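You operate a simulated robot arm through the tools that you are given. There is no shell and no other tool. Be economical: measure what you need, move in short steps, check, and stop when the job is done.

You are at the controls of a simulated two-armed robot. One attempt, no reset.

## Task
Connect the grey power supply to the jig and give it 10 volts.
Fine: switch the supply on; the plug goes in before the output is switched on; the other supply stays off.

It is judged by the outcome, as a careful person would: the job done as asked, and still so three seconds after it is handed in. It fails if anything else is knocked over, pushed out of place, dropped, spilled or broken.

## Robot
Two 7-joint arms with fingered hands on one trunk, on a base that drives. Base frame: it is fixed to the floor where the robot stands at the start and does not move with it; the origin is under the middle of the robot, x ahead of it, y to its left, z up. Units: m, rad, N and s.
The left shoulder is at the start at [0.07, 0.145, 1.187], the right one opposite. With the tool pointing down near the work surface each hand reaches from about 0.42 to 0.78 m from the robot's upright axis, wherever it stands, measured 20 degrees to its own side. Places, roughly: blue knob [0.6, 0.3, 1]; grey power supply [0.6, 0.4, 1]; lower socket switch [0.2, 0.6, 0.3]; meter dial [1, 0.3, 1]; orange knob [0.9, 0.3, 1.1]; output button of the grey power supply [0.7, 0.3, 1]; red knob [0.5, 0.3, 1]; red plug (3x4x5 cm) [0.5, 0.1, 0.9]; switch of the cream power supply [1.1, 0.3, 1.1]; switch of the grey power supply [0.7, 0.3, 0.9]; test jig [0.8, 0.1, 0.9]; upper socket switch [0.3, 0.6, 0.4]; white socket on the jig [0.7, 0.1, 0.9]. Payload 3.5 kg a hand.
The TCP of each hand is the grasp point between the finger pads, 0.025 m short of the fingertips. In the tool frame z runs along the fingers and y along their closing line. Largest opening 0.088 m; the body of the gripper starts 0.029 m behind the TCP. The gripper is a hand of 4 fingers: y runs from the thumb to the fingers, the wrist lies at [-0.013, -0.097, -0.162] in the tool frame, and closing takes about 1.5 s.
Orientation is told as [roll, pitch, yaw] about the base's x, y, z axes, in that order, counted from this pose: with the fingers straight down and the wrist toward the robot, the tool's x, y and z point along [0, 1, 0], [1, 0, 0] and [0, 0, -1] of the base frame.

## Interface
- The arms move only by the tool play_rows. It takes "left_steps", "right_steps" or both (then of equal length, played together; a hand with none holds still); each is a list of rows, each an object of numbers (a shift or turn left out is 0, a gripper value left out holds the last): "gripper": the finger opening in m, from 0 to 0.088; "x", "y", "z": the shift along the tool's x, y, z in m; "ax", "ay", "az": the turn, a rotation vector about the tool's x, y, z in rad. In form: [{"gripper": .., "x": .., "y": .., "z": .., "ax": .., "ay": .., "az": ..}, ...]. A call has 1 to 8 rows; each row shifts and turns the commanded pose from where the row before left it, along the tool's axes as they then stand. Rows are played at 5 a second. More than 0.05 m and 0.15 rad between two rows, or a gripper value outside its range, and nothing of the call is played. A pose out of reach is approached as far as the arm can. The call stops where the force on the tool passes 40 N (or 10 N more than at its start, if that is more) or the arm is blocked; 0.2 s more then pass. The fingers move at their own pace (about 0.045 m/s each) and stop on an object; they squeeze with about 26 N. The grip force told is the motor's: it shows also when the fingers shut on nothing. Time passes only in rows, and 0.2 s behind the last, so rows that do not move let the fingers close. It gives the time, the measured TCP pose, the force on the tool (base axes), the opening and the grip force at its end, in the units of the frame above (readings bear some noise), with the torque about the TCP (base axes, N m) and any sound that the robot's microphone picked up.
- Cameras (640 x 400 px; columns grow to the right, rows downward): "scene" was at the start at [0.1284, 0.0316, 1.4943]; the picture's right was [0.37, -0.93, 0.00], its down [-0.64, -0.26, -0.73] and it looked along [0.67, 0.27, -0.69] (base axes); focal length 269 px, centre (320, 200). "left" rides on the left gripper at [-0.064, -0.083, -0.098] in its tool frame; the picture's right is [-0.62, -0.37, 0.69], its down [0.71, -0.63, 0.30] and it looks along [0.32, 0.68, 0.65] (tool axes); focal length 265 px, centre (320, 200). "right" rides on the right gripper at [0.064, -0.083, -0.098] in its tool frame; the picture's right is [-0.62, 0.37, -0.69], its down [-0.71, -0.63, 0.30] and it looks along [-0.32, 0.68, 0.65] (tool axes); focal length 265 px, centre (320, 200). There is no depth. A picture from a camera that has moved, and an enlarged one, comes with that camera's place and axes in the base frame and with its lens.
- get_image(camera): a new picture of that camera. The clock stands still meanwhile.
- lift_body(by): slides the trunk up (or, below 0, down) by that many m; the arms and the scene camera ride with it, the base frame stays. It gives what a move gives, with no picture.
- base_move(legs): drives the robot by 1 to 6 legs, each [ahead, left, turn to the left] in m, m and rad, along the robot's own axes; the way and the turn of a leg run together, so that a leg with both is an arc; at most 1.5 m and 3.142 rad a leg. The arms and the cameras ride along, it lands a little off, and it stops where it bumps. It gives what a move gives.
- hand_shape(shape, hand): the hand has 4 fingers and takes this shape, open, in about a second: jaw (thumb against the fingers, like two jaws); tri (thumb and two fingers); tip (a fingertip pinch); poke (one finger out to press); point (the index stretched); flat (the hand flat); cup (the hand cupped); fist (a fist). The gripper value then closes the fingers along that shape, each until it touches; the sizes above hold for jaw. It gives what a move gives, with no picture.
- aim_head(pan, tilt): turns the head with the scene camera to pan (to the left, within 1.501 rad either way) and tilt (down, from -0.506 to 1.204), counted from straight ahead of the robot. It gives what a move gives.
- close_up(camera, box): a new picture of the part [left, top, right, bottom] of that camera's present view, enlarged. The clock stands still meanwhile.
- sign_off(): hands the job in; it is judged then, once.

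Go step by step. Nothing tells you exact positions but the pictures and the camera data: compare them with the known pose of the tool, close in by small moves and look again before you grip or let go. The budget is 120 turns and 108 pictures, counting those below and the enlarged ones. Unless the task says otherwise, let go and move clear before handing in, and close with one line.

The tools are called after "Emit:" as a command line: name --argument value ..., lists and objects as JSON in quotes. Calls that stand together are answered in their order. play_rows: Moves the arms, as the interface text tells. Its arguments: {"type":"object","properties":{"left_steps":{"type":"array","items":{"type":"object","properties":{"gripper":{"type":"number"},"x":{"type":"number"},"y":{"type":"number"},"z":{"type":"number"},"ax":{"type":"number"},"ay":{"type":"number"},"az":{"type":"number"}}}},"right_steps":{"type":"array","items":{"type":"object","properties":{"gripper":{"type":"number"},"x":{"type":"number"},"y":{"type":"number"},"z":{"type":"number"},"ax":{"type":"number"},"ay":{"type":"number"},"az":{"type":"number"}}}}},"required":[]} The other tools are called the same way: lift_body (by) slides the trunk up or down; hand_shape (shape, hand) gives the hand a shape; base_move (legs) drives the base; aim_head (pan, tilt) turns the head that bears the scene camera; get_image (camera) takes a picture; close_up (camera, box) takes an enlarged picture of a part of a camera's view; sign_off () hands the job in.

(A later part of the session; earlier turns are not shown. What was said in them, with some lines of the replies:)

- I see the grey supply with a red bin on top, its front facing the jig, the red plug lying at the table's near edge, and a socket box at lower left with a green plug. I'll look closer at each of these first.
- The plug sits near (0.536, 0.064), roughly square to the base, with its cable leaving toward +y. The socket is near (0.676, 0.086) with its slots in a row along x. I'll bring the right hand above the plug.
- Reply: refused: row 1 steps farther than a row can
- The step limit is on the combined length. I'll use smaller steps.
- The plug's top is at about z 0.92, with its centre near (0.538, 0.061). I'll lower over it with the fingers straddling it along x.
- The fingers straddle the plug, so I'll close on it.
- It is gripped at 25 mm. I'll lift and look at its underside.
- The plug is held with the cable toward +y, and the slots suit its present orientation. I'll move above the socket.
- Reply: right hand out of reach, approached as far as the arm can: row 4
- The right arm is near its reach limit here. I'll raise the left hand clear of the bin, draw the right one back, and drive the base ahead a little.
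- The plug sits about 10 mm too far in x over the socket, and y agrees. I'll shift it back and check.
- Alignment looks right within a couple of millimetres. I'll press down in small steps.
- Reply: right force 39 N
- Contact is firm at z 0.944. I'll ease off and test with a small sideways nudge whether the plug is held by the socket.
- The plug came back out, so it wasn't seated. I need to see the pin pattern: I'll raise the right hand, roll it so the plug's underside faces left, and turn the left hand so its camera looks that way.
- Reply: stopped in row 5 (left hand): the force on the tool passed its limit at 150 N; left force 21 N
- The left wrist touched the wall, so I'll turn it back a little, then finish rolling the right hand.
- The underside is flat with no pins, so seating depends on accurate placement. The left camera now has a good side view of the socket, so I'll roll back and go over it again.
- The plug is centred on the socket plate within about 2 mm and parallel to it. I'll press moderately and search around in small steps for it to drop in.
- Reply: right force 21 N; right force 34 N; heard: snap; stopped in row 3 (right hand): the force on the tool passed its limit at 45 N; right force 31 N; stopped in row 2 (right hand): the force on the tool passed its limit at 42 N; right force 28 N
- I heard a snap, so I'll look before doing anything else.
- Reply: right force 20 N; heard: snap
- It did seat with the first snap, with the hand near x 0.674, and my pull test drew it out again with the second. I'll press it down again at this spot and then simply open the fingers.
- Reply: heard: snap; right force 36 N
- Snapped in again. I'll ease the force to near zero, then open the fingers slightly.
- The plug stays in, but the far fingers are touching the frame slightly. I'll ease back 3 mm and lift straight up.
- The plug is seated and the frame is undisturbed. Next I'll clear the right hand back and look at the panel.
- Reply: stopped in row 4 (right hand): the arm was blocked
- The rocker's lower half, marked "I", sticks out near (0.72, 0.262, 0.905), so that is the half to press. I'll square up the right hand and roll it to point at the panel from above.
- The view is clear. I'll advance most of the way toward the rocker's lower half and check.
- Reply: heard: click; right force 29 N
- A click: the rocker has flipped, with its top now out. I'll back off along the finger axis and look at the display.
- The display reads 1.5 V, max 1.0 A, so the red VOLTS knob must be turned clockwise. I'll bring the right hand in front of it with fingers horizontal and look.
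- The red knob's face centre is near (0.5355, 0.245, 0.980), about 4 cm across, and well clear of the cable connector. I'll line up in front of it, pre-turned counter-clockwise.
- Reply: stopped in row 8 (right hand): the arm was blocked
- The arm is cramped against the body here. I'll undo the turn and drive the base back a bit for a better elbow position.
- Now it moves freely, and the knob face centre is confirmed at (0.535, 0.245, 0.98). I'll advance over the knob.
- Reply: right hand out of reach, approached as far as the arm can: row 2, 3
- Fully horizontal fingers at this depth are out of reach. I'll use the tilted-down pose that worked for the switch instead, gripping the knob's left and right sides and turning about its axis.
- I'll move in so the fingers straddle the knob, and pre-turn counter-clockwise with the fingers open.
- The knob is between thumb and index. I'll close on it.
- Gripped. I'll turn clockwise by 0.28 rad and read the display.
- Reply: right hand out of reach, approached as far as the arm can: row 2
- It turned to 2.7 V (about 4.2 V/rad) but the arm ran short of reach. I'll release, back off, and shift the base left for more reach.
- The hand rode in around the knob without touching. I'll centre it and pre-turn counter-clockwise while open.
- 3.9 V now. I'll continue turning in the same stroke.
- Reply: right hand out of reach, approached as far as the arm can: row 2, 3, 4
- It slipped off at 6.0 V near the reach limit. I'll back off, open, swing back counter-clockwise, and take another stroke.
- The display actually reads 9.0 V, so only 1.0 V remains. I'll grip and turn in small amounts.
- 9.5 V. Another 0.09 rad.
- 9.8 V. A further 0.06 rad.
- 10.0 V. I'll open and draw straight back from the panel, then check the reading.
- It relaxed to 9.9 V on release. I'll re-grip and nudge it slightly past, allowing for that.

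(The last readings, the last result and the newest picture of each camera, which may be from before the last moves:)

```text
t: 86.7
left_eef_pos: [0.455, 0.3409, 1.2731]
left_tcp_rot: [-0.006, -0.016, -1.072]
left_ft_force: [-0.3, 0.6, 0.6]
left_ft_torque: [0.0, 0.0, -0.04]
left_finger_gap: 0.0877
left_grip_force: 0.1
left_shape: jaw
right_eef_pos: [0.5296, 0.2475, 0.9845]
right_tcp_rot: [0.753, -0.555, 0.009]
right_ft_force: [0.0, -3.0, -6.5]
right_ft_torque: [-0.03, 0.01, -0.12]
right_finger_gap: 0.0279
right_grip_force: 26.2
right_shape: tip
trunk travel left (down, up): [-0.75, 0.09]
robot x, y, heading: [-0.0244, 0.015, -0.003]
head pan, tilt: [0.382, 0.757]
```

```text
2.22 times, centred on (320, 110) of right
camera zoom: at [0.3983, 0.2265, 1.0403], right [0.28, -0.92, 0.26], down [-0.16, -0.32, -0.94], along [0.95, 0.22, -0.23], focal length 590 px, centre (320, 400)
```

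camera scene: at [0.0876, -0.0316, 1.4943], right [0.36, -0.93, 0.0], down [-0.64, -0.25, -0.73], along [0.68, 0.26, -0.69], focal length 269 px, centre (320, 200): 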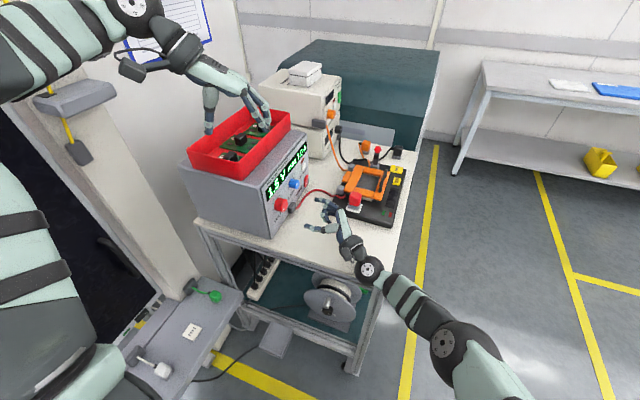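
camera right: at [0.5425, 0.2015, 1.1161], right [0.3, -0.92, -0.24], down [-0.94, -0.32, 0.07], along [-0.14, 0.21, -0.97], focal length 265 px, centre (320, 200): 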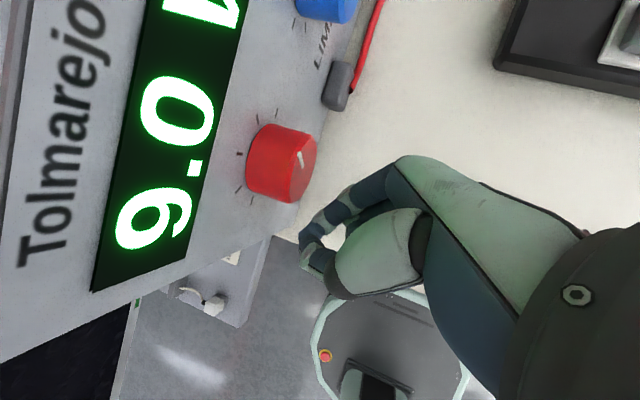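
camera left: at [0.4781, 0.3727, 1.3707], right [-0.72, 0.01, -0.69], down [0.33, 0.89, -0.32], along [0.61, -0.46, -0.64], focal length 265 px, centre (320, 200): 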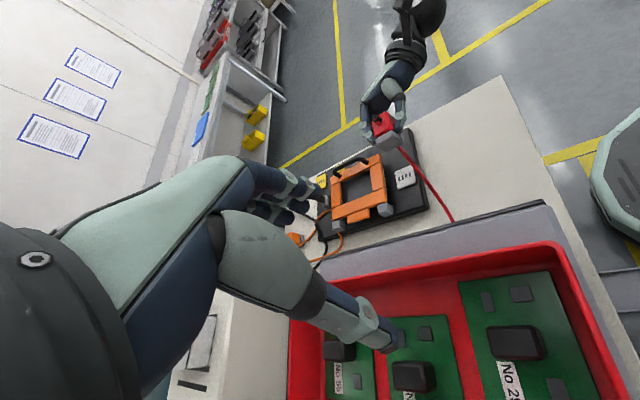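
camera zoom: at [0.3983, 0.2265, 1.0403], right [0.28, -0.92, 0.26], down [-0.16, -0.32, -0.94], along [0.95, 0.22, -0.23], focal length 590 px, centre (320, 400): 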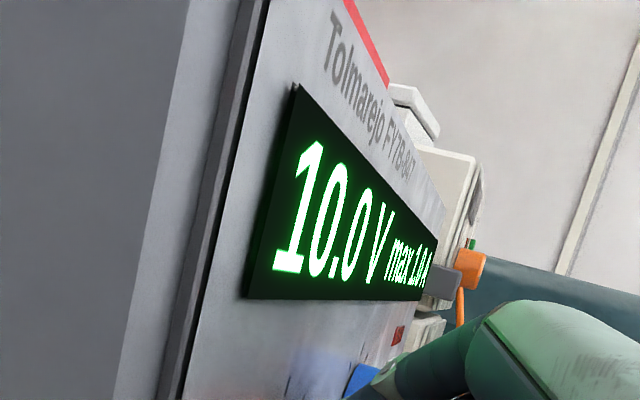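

10.0 V under grip. I'll add 0.02 rad for the relaxation, release and back off.

Emit:
play_rows --right_steps '[{"ax": 0.015, "az": 0.014, "y": 0.0002}, {}, {}, {"gripper": 0.04}, {"gripper": 0.055}, {"gripper": 0.065}, {}, {}]'

Emit:
play_rows --right_steps '[{"x": -0.022, "z": -0.0205}, {"x": -0.03, "z": -0.028}, {"x": -0.02, "z": -0.02}, {}]'

Emit:
close_up --camera "right" --box '[160, 0, 400, 260]'

```text
t: 88.5
left_eef_pos: [0.455, 0.3399, 1.2743]
left_tcp_rot: [-0.007, -0.014, -1.072]
left_ft_force: [-1.3, -0.6, 0.4]
left_ft_torque: [-0.01, -0.03, 0.01]
left_finger_gap: 0.0878
left_grip_force: 0.2
left_shape: jaw
right_eef_pos: [0.528, 0.2477, 0.9864]
right_tcp_rot: [0.753, -0.536, 0.011]
right_ft_force: [0.1, -1.8, 1.3]
right_ft_torque: [0.01, -0.05, -0.05]
right_finger_gap: 0.0647
right_grip_force: 0.0
right_shape: tip
trunk travel left (down, up): [-0.75, 0.09]
robot x, y, heading: [-0.0214, 0.0117, 0.002]
head pan, tilt: [0.382, 0.757]
```

```text
t: 89.5
left_eef_pos: [0.4554, 0.3415, 1.2724]
left_tcp_rot: [-0.007, -0.015, -1.072]
left_ft_force: [0.2, -0.2, -0.1]
left_ft_torque: [-0.01, 0.0, 0.0]
left_finger_gap: 0.0878
left_grip_force: 0.1
left_shape: jaw
right_eef_pos: [0.5298, 0.1498, 0.9866]
right_tcp_rot: [0.752, -0.536, 0.01]
right_ft_force: [0.7, 0.2, -1.0]
right_ft_torque: [0.0, 0.02, 0.01]
right_finger_gap: 0.065
right_grip_force: 0.2
right_shape: tip
trunk travel left (down, up): [-0.75, 0.09]
robot x, y, heading: [-0.0197, 0.0136, -0.002]
head pan, tilt: [0.382, 0.757]
```

```text
1.54 times, centred on (280, 130) of right
camera zoom: at [0.3992, 0.1278, 1.044], right [0.28, -0.92, 0.26], down [-0.18, -0.32, -0.93], along [0.94, 0.22, -0.25], focal length 408 px, centre (382, 308)
```

zoom: 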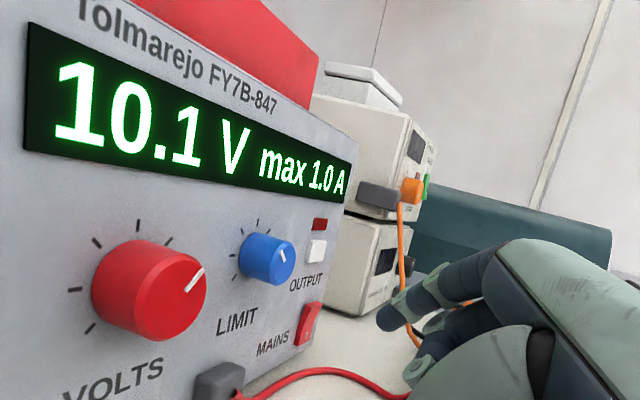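

10.1 V now. I'll make one more small correction counter-clockwise.

Emit:
play_rows --right_steps '[{"x": 0.02, "z": 0.02}, {"x": 0.03, "z": 0.028}, {"x": 0.022, "z": 0.0205}, {}, {"gripper": 0.045}, {"gripper": 0.035}, {"gripper": 0.025}, {}]'

Emit:
play_rows --right_steps '[{}, {"ax": -0.0147, "az": -0.0137, "y": -0.0002}, {}, {}]'

Emit:
close_up --camera "right" --box '[280, 20, 360, 200]'

```text
t: 91.3
left_eef_pos: [0.4549, 0.3399, 1.2713]
left_tcp_rot: [-0.007, -0.015, -1.072]
left_ft_force: [-0.6, 0.9, -0.5]
left_ft_torque: [0.01, 0.01, -0.03]
left_finger_gap: 0.0877
left_grip_force: 0.1
left_shape: jaw
right_eef_pos: [0.5296, 0.2471, 0.9846]
right_tcp_rot: [0.751, -0.535, 0.01]
right_ft_force: [1.9, -2.1, -3.8]
right_ft_torque: [-0.08, 0.02, -0.09]
right_finger_gap: 0.0281
right_grip_force: 26.3
right_shape: tip
trunk travel left (down, up): [-0.75, 0.09]
robot x, y, heading: [-0.0222, 0.0094, -0.003]
head pan, tilt: [0.382, 0.757]
```

```text
t: 92.3
left_eef_pos: [0.4563, 0.3404, 1.2729]
left_tcp_rot: [-0.007, -0.016, -1.071]
left_ft_force: [-0.2, -0.9, 0.1]
left_ft_torque: [-0.02, 0.01, 0.01]
left_finger_gap: 0.0877
left_grip_force: 0.0
left_shape: jaw
right_eef_pos: [0.5289, 0.2476, 0.9844]
right_tcp_rot: [0.753, -0.556, 0.008]
right_ft_force: [1.8, -1.9, -6.4]
right_ft_torque: [-0.09, 0.08, -0.13]
right_finger_gap: 0.028
right_grip_force: 26.2
right_shape: tip
trunk travel left (down, up): [-0.75, 0.09]
robot x, y, heading: [-0.0176, 0.0145, 0.002]
head pan, tilt: [0.382, 0.757]
```

```text
2.22 times, centred on (320, 110) of right
camera zoom: at [0.3977, 0.2267, 1.0403], right [0.28, -0.92, 0.26], down [-0.16, -0.32, -0.94], along [0.95, 0.22, -0.23], focal length 590 px, centre (320, 400)
```

zoom: 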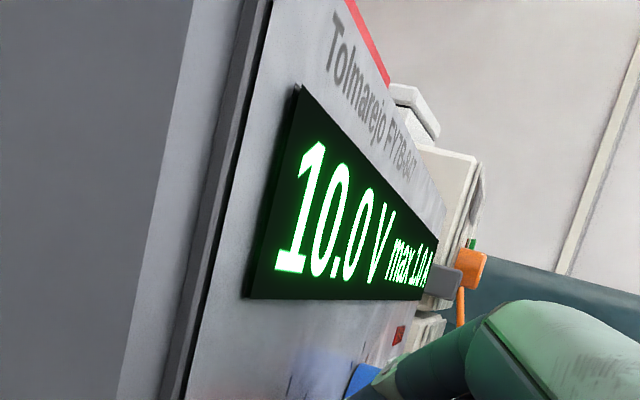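

10.0 V under grip. I'll release and back off.

Emit:
play_rows --right_steps '[{"gripper": 0.035}, {"gripper": 0.045}, {"gripper": 0.055}, {"gripper": 0.065}, {}, {}]'

Emit:
play_rows --right_steps '[{"x": -0.022, "z": -0.0205}, {"x": -0.03, "z": -0.028}, {"x": -0.02, "z": -0.02}, {}]'

Emit:
close_up --camera "right" --box '[160, 0, 400, 260]'

```text
t: 93.7
left_eef_pos: [0.4545, 0.3409, 1.2734]
left_tcp_rot: [-0.007, -0.015, -1.073]
left_ft_force: [0.8, -0.1, 0.3]
left_ft_torque: [0.02, 0.03, 0.01]
left_finger_gap: 0.0879
left_grip_force: 0.0
left_shape: jaw
right_eef_pos: [0.5295, 0.2471, 0.9863]
right_tcp_rot: [0.752, -0.557, 0.01]
right_ft_force: [-1.2, -2.8, 0.1]
right_ft_torque: [0.0, 0.01, -0.06]
right_finger_gap: 0.0645
right_grip_force: 0.0
right_shape: tip
trunk travel left (down, up): [-0.75, 0.09]
robot x, y, heading: [-0.0203, 0.0114, 0.002]
head pan, tilt: [0.382, 0.757]
```

```text
t: 94.7
left_eef_pos: [0.455, 0.3413, 1.2724]
left_tcp_rot: [-0.006, -0.016, -1.071]
left_ft_force: [-0.1, -0.1, 0.9]
left_ft_torque: [0.0, 0.02, -0.01]
left_finger_gap: 0.0877
left_grip_force: 0.0
left_shape: jaw
right_eef_pos: [0.5282, 0.1473, 0.9863]
right_tcp_rot: [0.753, -0.555, 0.009]
right_ft_force: [0.4, 0.7, 0.3]
right_ft_torque: [0.0, -0.01, -0.04]
right_finger_gap: 0.0647
right_grip_force: 0.0
right_shape: tip
trunk travel left (down, up): [-0.75, 0.09]
robot x, y, heading: [-0.0211, 0.0145, -0.004]
head pan, tilt: [0.382, 0.757]
```

```text
1.54 times, centred on (280, 130) of right
camera zoom: at [0.3968, 0.1271, 1.0413], right [0.28, -0.92, 0.26], down [-0.16, -0.31, -0.94], along [0.95, 0.22, -0.23], focal length 408 px, centre (382, 308)
```

zoom: 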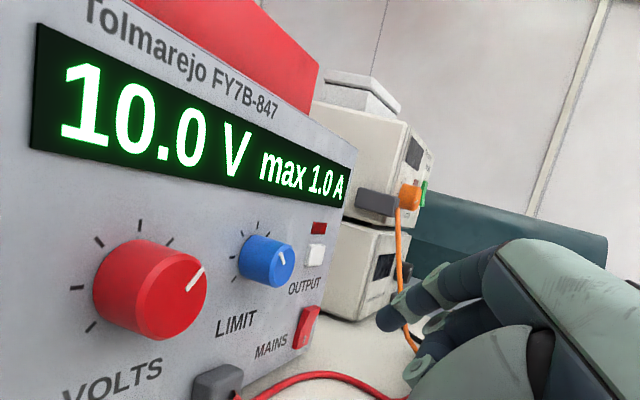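

The display holds 10.0 V. Next comes the output button near (0.713, 0.268, 0.98): I'll level the hand, make a poke shape, and drive ahead.

Emit:
play_rows --right_steps '[{"ax": 0.101, "az": 0.0938}, {"ax": 0.101, "az": 0.0938}, {"ax": 0.101, "az": 0.0938}, {"ax": 0.101, "az": 0.0938}, {"z": -0.04}, {"x": 0.01, "z": -0.02}, {}]'

Emit:
hand_shape --hand "right" --shape "poke"

Emit:
base_move --legs '[[0.12, -0.01, 0.0]]'

```text
t: 96.3
left_eef_pos: [0.4544, 0.3421, 1.2719]
left_tcp_rot: [-0.007, -0.015, -1.071]
left_ft_force: [0.2, 0.4, 0.6]
left_ft_torque: [0.03, -0.01, 0.03]
left_finger_gap: 0.0878
left_grip_force: 0.0
left_shape: jaw
right_eef_pos: [0.5291, 0.1157, 1.0359]
right_tcp_rot: [0.75, -0.002, 0.011]
right_ft_force: [-1.0, 0.2, -0.4]
right_ft_torque: [0.0, 0.03, 0.01]
right_finger_gap: 0.0648
right_grip_force: 0.0
right_shape: tip
trunk travel left (down, up): [-0.75, 0.09]
robot x, y, heading: [-0.0212, 0.0138, 0.001]
head pan, tilt: [0.382, 0.757]
```

```text
t: 97.2
left_eef_pos: [0.4528, 0.3406, 1.2727]
left_tcp_rot: [-0.007, -0.016, -1.073]
left_ft_force: [-0.2, 0.6, 0.2]
left_ft_torque: [0.04, 0.01, -0.02]
left_finger_gap: 0.0875
left_grip_force: 0.0
left_shape: jaw
right_eef_pos: [0.53, 0.116, 1.036]
right_tcp_rot: [0.754, -0.005, 0.011]
right_ft_force: [1.4, -0.5, 0.0]
right_ft_torque: [-0.01, 0.03, 0.01]
right_finger_gap: 0.0
right_grip_force: 0.0
right_shape: poke
trunk travel left (down, up): [-0.75, 0.09]
robot x, y, heading: [-0.0214, 0.0152, -0.005]
head pan, tilt: [0.382, 0.757]
```

```text
t: 98.5
left_eef_pos: [0.5731, 0.3307, 1.274]
left_tcp_rot: [-0.005, -0.016, -1.071]
left_ft_force: [-0.2, -0.5, -0.3]
left_ft_torque: [0.02, 0.02, 0.02]
left_finger_gap: 0.0878
left_grip_force: 0.0
left_shape: jaw
right_eef_pos: [0.6482, 0.1062, 1.0374]
right_tcp_rot: [0.753, -0.008, 0.013]
right_ft_force: [-0.1, -0.7, -0.5]
right_ft_torque: [0.0, 0.01, 0.02]
right_finger_gap: 0.0
right_grip_force: 0.0
right_shape: poke
trunk travel left (down, up): [-0.75, 0.09]
robot x, y, heading: [0.0979, 0.0011, -0.004]
head pan, tilt: [0.382, 0.757]
```

Emit:
play_rows --right_steps '[{"y": 0.027}, {"y": 0.027}, {"x": 0.0141, "z": 0.0249}, {"x": 0.0141, "z": 0.0249}, {"x": 0.0141, "z": 0.0249}, {"x": 0.0141, "z": 0.0249}, {}]'

Emit:
get_image --camera "right"

```text
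t: 100.1
left_eef_pos: [0.5758, 0.33, 1.2732]
left_tcp_rot: [-0.006, -0.017, -1.072]
left_ft_force: [-0.3, -0.1, 0.5]
left_ft_torque: [0.0, 0.04, 0.0]
left_finger_gap: 0.0878
left_grip_force: 0.1
left_shape: jaw
right_eef_pos: [0.7031, 0.2152, 1.0034]
right_tcp_rot: [0.752, -0.006, 0.012]
right_ft_force: [0.5, -0.5, 1.0]
right_ft_torque: [0.02, 0.01, 0.03]
right_finger_gap: 0.0001
right_grip_force: 0.1
right_shape: poke
trunk travel left (down, up): [-0.75, 0.09]
robot x, y, heading: [0.0991, 0.0063, -0.002]
head pan, tilt: [0.382, 0.757]
```

```text
12 pictures are left
camera right: at [0.6193, 0.195, 1.1193], right [0.38, -0.92, 0.08], down [-0.62, -0.32, -0.71], along [0.68, 0.22, -0.7], focal length 265 px, centre (320, 200)
```

right: 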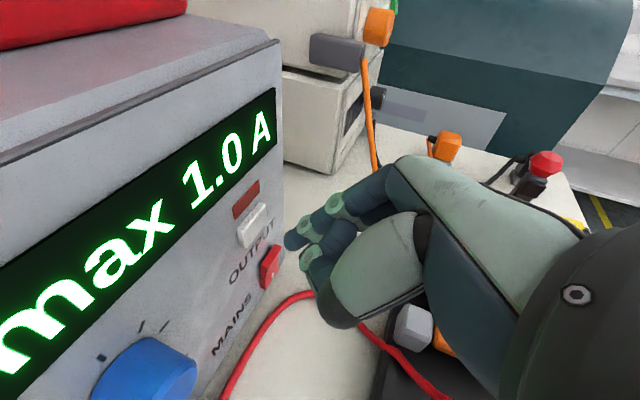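

The fingertip lines up with the OUTPUT button. I'll push straight in along +y.

Emit:
play_rows --right_steps '[{"x": 0.0139, "z": 0.013}, {"x": 0.0022, "z": 0.00205}, {"x": 0.0022, "z": 0.00205}, {"x": 0.0022, "z": 0.00205}, {"x": 0.0022, "z": 0.00205}]'

Emit:
close_up --camera "right" --box '[160, 120, 360, 300]'

```text
t: 101.3
left_eef_pos: [0.575, 0.3277, 1.2734]
left_tcp_rot: [-0.004, -0.014, -1.072]
left_ft_force: [1.3, -0.1, 0.3]
left_ft_torque: [0.0, 0.02, -0.01]
left_finger_gap: 0.0879
left_grip_force: 0.1
left_shape: jaw
right_eef_pos: [0.703, 0.2424, 1.0027]
right_tcp_rot: [0.751, -0.005, 0.008]
right_ft_force: [-0.2, -13.1, -0.1]
right_ft_torque: [-0.12, -0.02, 0.0]
right_finger_gap: 0.0002
right_grip_force: 0.1
right_shape: poke
trunk travel left (down, up): [-0.75, 0.09]
robot x, y, heading: [0.0964, 0.0034, -0.002]
head pan, tilt: [0.382, 0.757]
heard: click
```

```text
2.22 times, centred on (260, 210) of right
camera zoom: at [0.6201, 0.2213, 1.1192], right [0.38, -0.92, 0.08], down [-0.62, -0.32, -0.71], along [0.69, 0.22, -0.7], focal length 590 px, centre (453, 178)
```

zoom: 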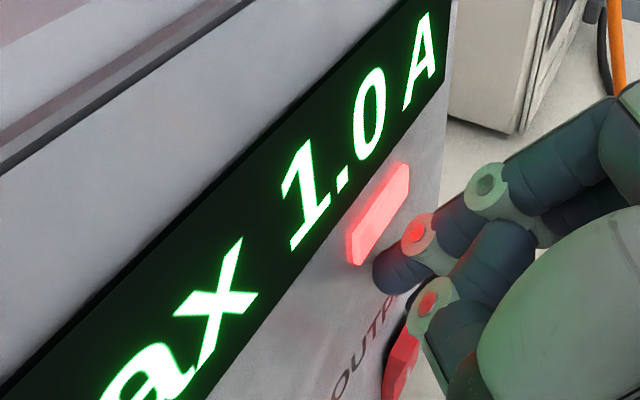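

A click, and the output lamp is lit. I'll back straight away and inspect everything.

Emit:
play_rows --right_steps '[{"x": -0.022, "z": -0.0205}, {"x": -0.022, "z": -0.0205}, {"z": -0.045}, {"z": -0.045}, {"y": -0.04, "x": -0.01}, {"y": -0.04}, {}]'

Emit:
get_image --camera "scene"

Emit:
get_image --camera "right"

```text
t: 102.9
left_eef_pos: [0.5768, 0.3304, 1.2725]
left_tcp_rot: [-0.006, -0.014, -1.071]
left_ft_force: [-0.6, 0.5, 0.4]
left_ft_torque: [0.01, 0.04, 0.04]
left_finger_gap: 0.0875
left_grip_force: 0.1
left_shape: jaw
right_eef_pos: [0.6239, 0.1169, 1.0612]
right_tcp_rot: [0.753, -0.006, 0.01]
right_ft_force: [0.6, 0.5, 0.5]
right_ft_torque: [0.03, 0.0, 0.02]
right_finger_gap: 0.0001
right_grip_force: 0.1
right_shape: poke
trunk travel left (down, up): [-0.75, 0.09]
robot x, y, heading: [0.096, 0.0031, 0.005]
head pan, tilt: [0.382, 0.757]
```

```text
10 pictures are left
camera scene: at [0.2288, 0.0343, 1.4942], right [0.37, -0.93, 0.0], down [-0.64, -0.26, -0.73], along [0.67, 0.27, -0.69], focal length 269 px, centre (320, 200)
```

scene: 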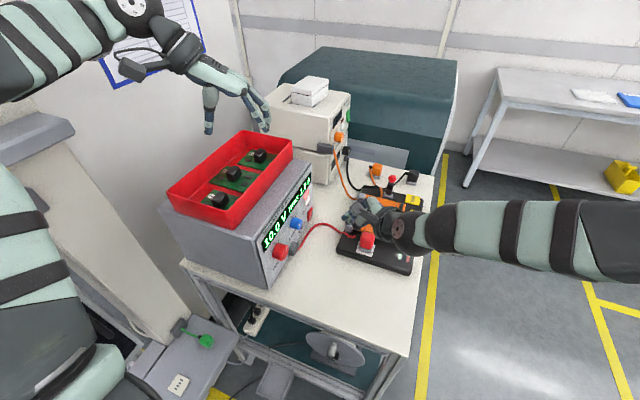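

```text
9 pictures are left
camera right: at [0.5413, 0.0962, 1.1775], right [0.38, -0.92, 0.08], down [-0.62, -0.32, -0.71], along [0.68, 0.22, -0.7], focal length 265 px, centre (320, 200)
```

right: 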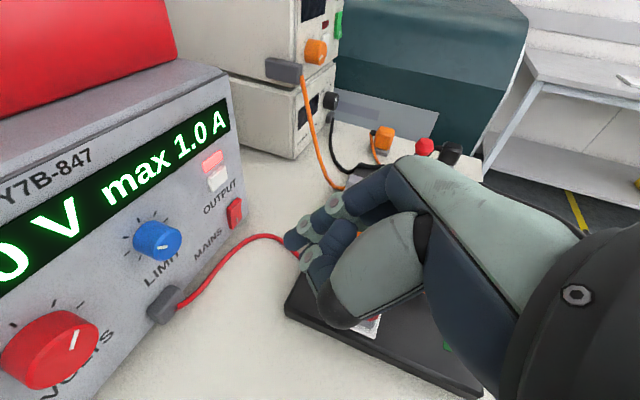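

Emit:
play_rows --right_steps '[{"x": 0.01, "z": -0.03}, {"x": 0.005, "z": -0.035}, {"x": -0.025, "z": -0.03}, {"x": -0.025, "z": -0.03}, {"x": -0.025, "z": -0.03}, {"x": -0.025, "z": -0.03}, {}]'

Emit:
close_up --camera "scene" --box '[240, 150, 440, 290]'

```text
t: 104.5
left_eef_pos: [0.5745, 0.3324, 1.2734]
left_tcp_rot: [-0.007, -0.015, -1.07]
left_ft_force: [0.8, 0.5, 0.5]
left_ft_torque: [-0.04, 0.0, 0.02]
left_finger_gap: 0.0875
left_grip_force: 0.0
left_shape: jaw
right_eef_pos: [0.6253, -0.0726, 1.1366]
right_tcp_rot: [0.749, -0.005, 0.013]
right_ft_force: [0.0, -0.4, 0.1]
right_ft_torque: [0.01, 0.01, -0.01]
right_finger_gap: 0.0001
right_grip_force: 0.0
right_shape: poke
trunk travel left (down, up): [-0.75, 0.09]
robot x, y, heading: [0.1011, 0.0018, 0.001]
head pan, tilt: [0.382, 0.757]
```

```text
2.86 times, centred on (340, 220) of scene
camera zoom: at [0.228, 0.0354, 1.4943], right [0.37, -0.93, 0.0], down [-0.64, -0.26, -0.73], along [0.67, 0.27, -0.69], focal length 769 px, centre (263, 143)
```

zoom: 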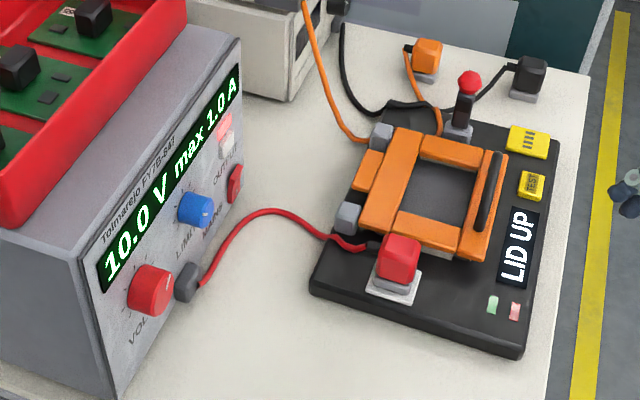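

The supply shows 10.0 V with its output lamp lit, and the jig's own display has come on ("LID UP"), so it is getting power. The plug is seated, the cream supply is off, nothing is out of place, and both hands are clear, so I'm handing in.

Emit:
sign_off

```text
The job is handed in.
```

The grey supply is plugged into the jig, switched on and set to 10.0 V with its output on, the jig's display is lit, and the cream supply was left off.
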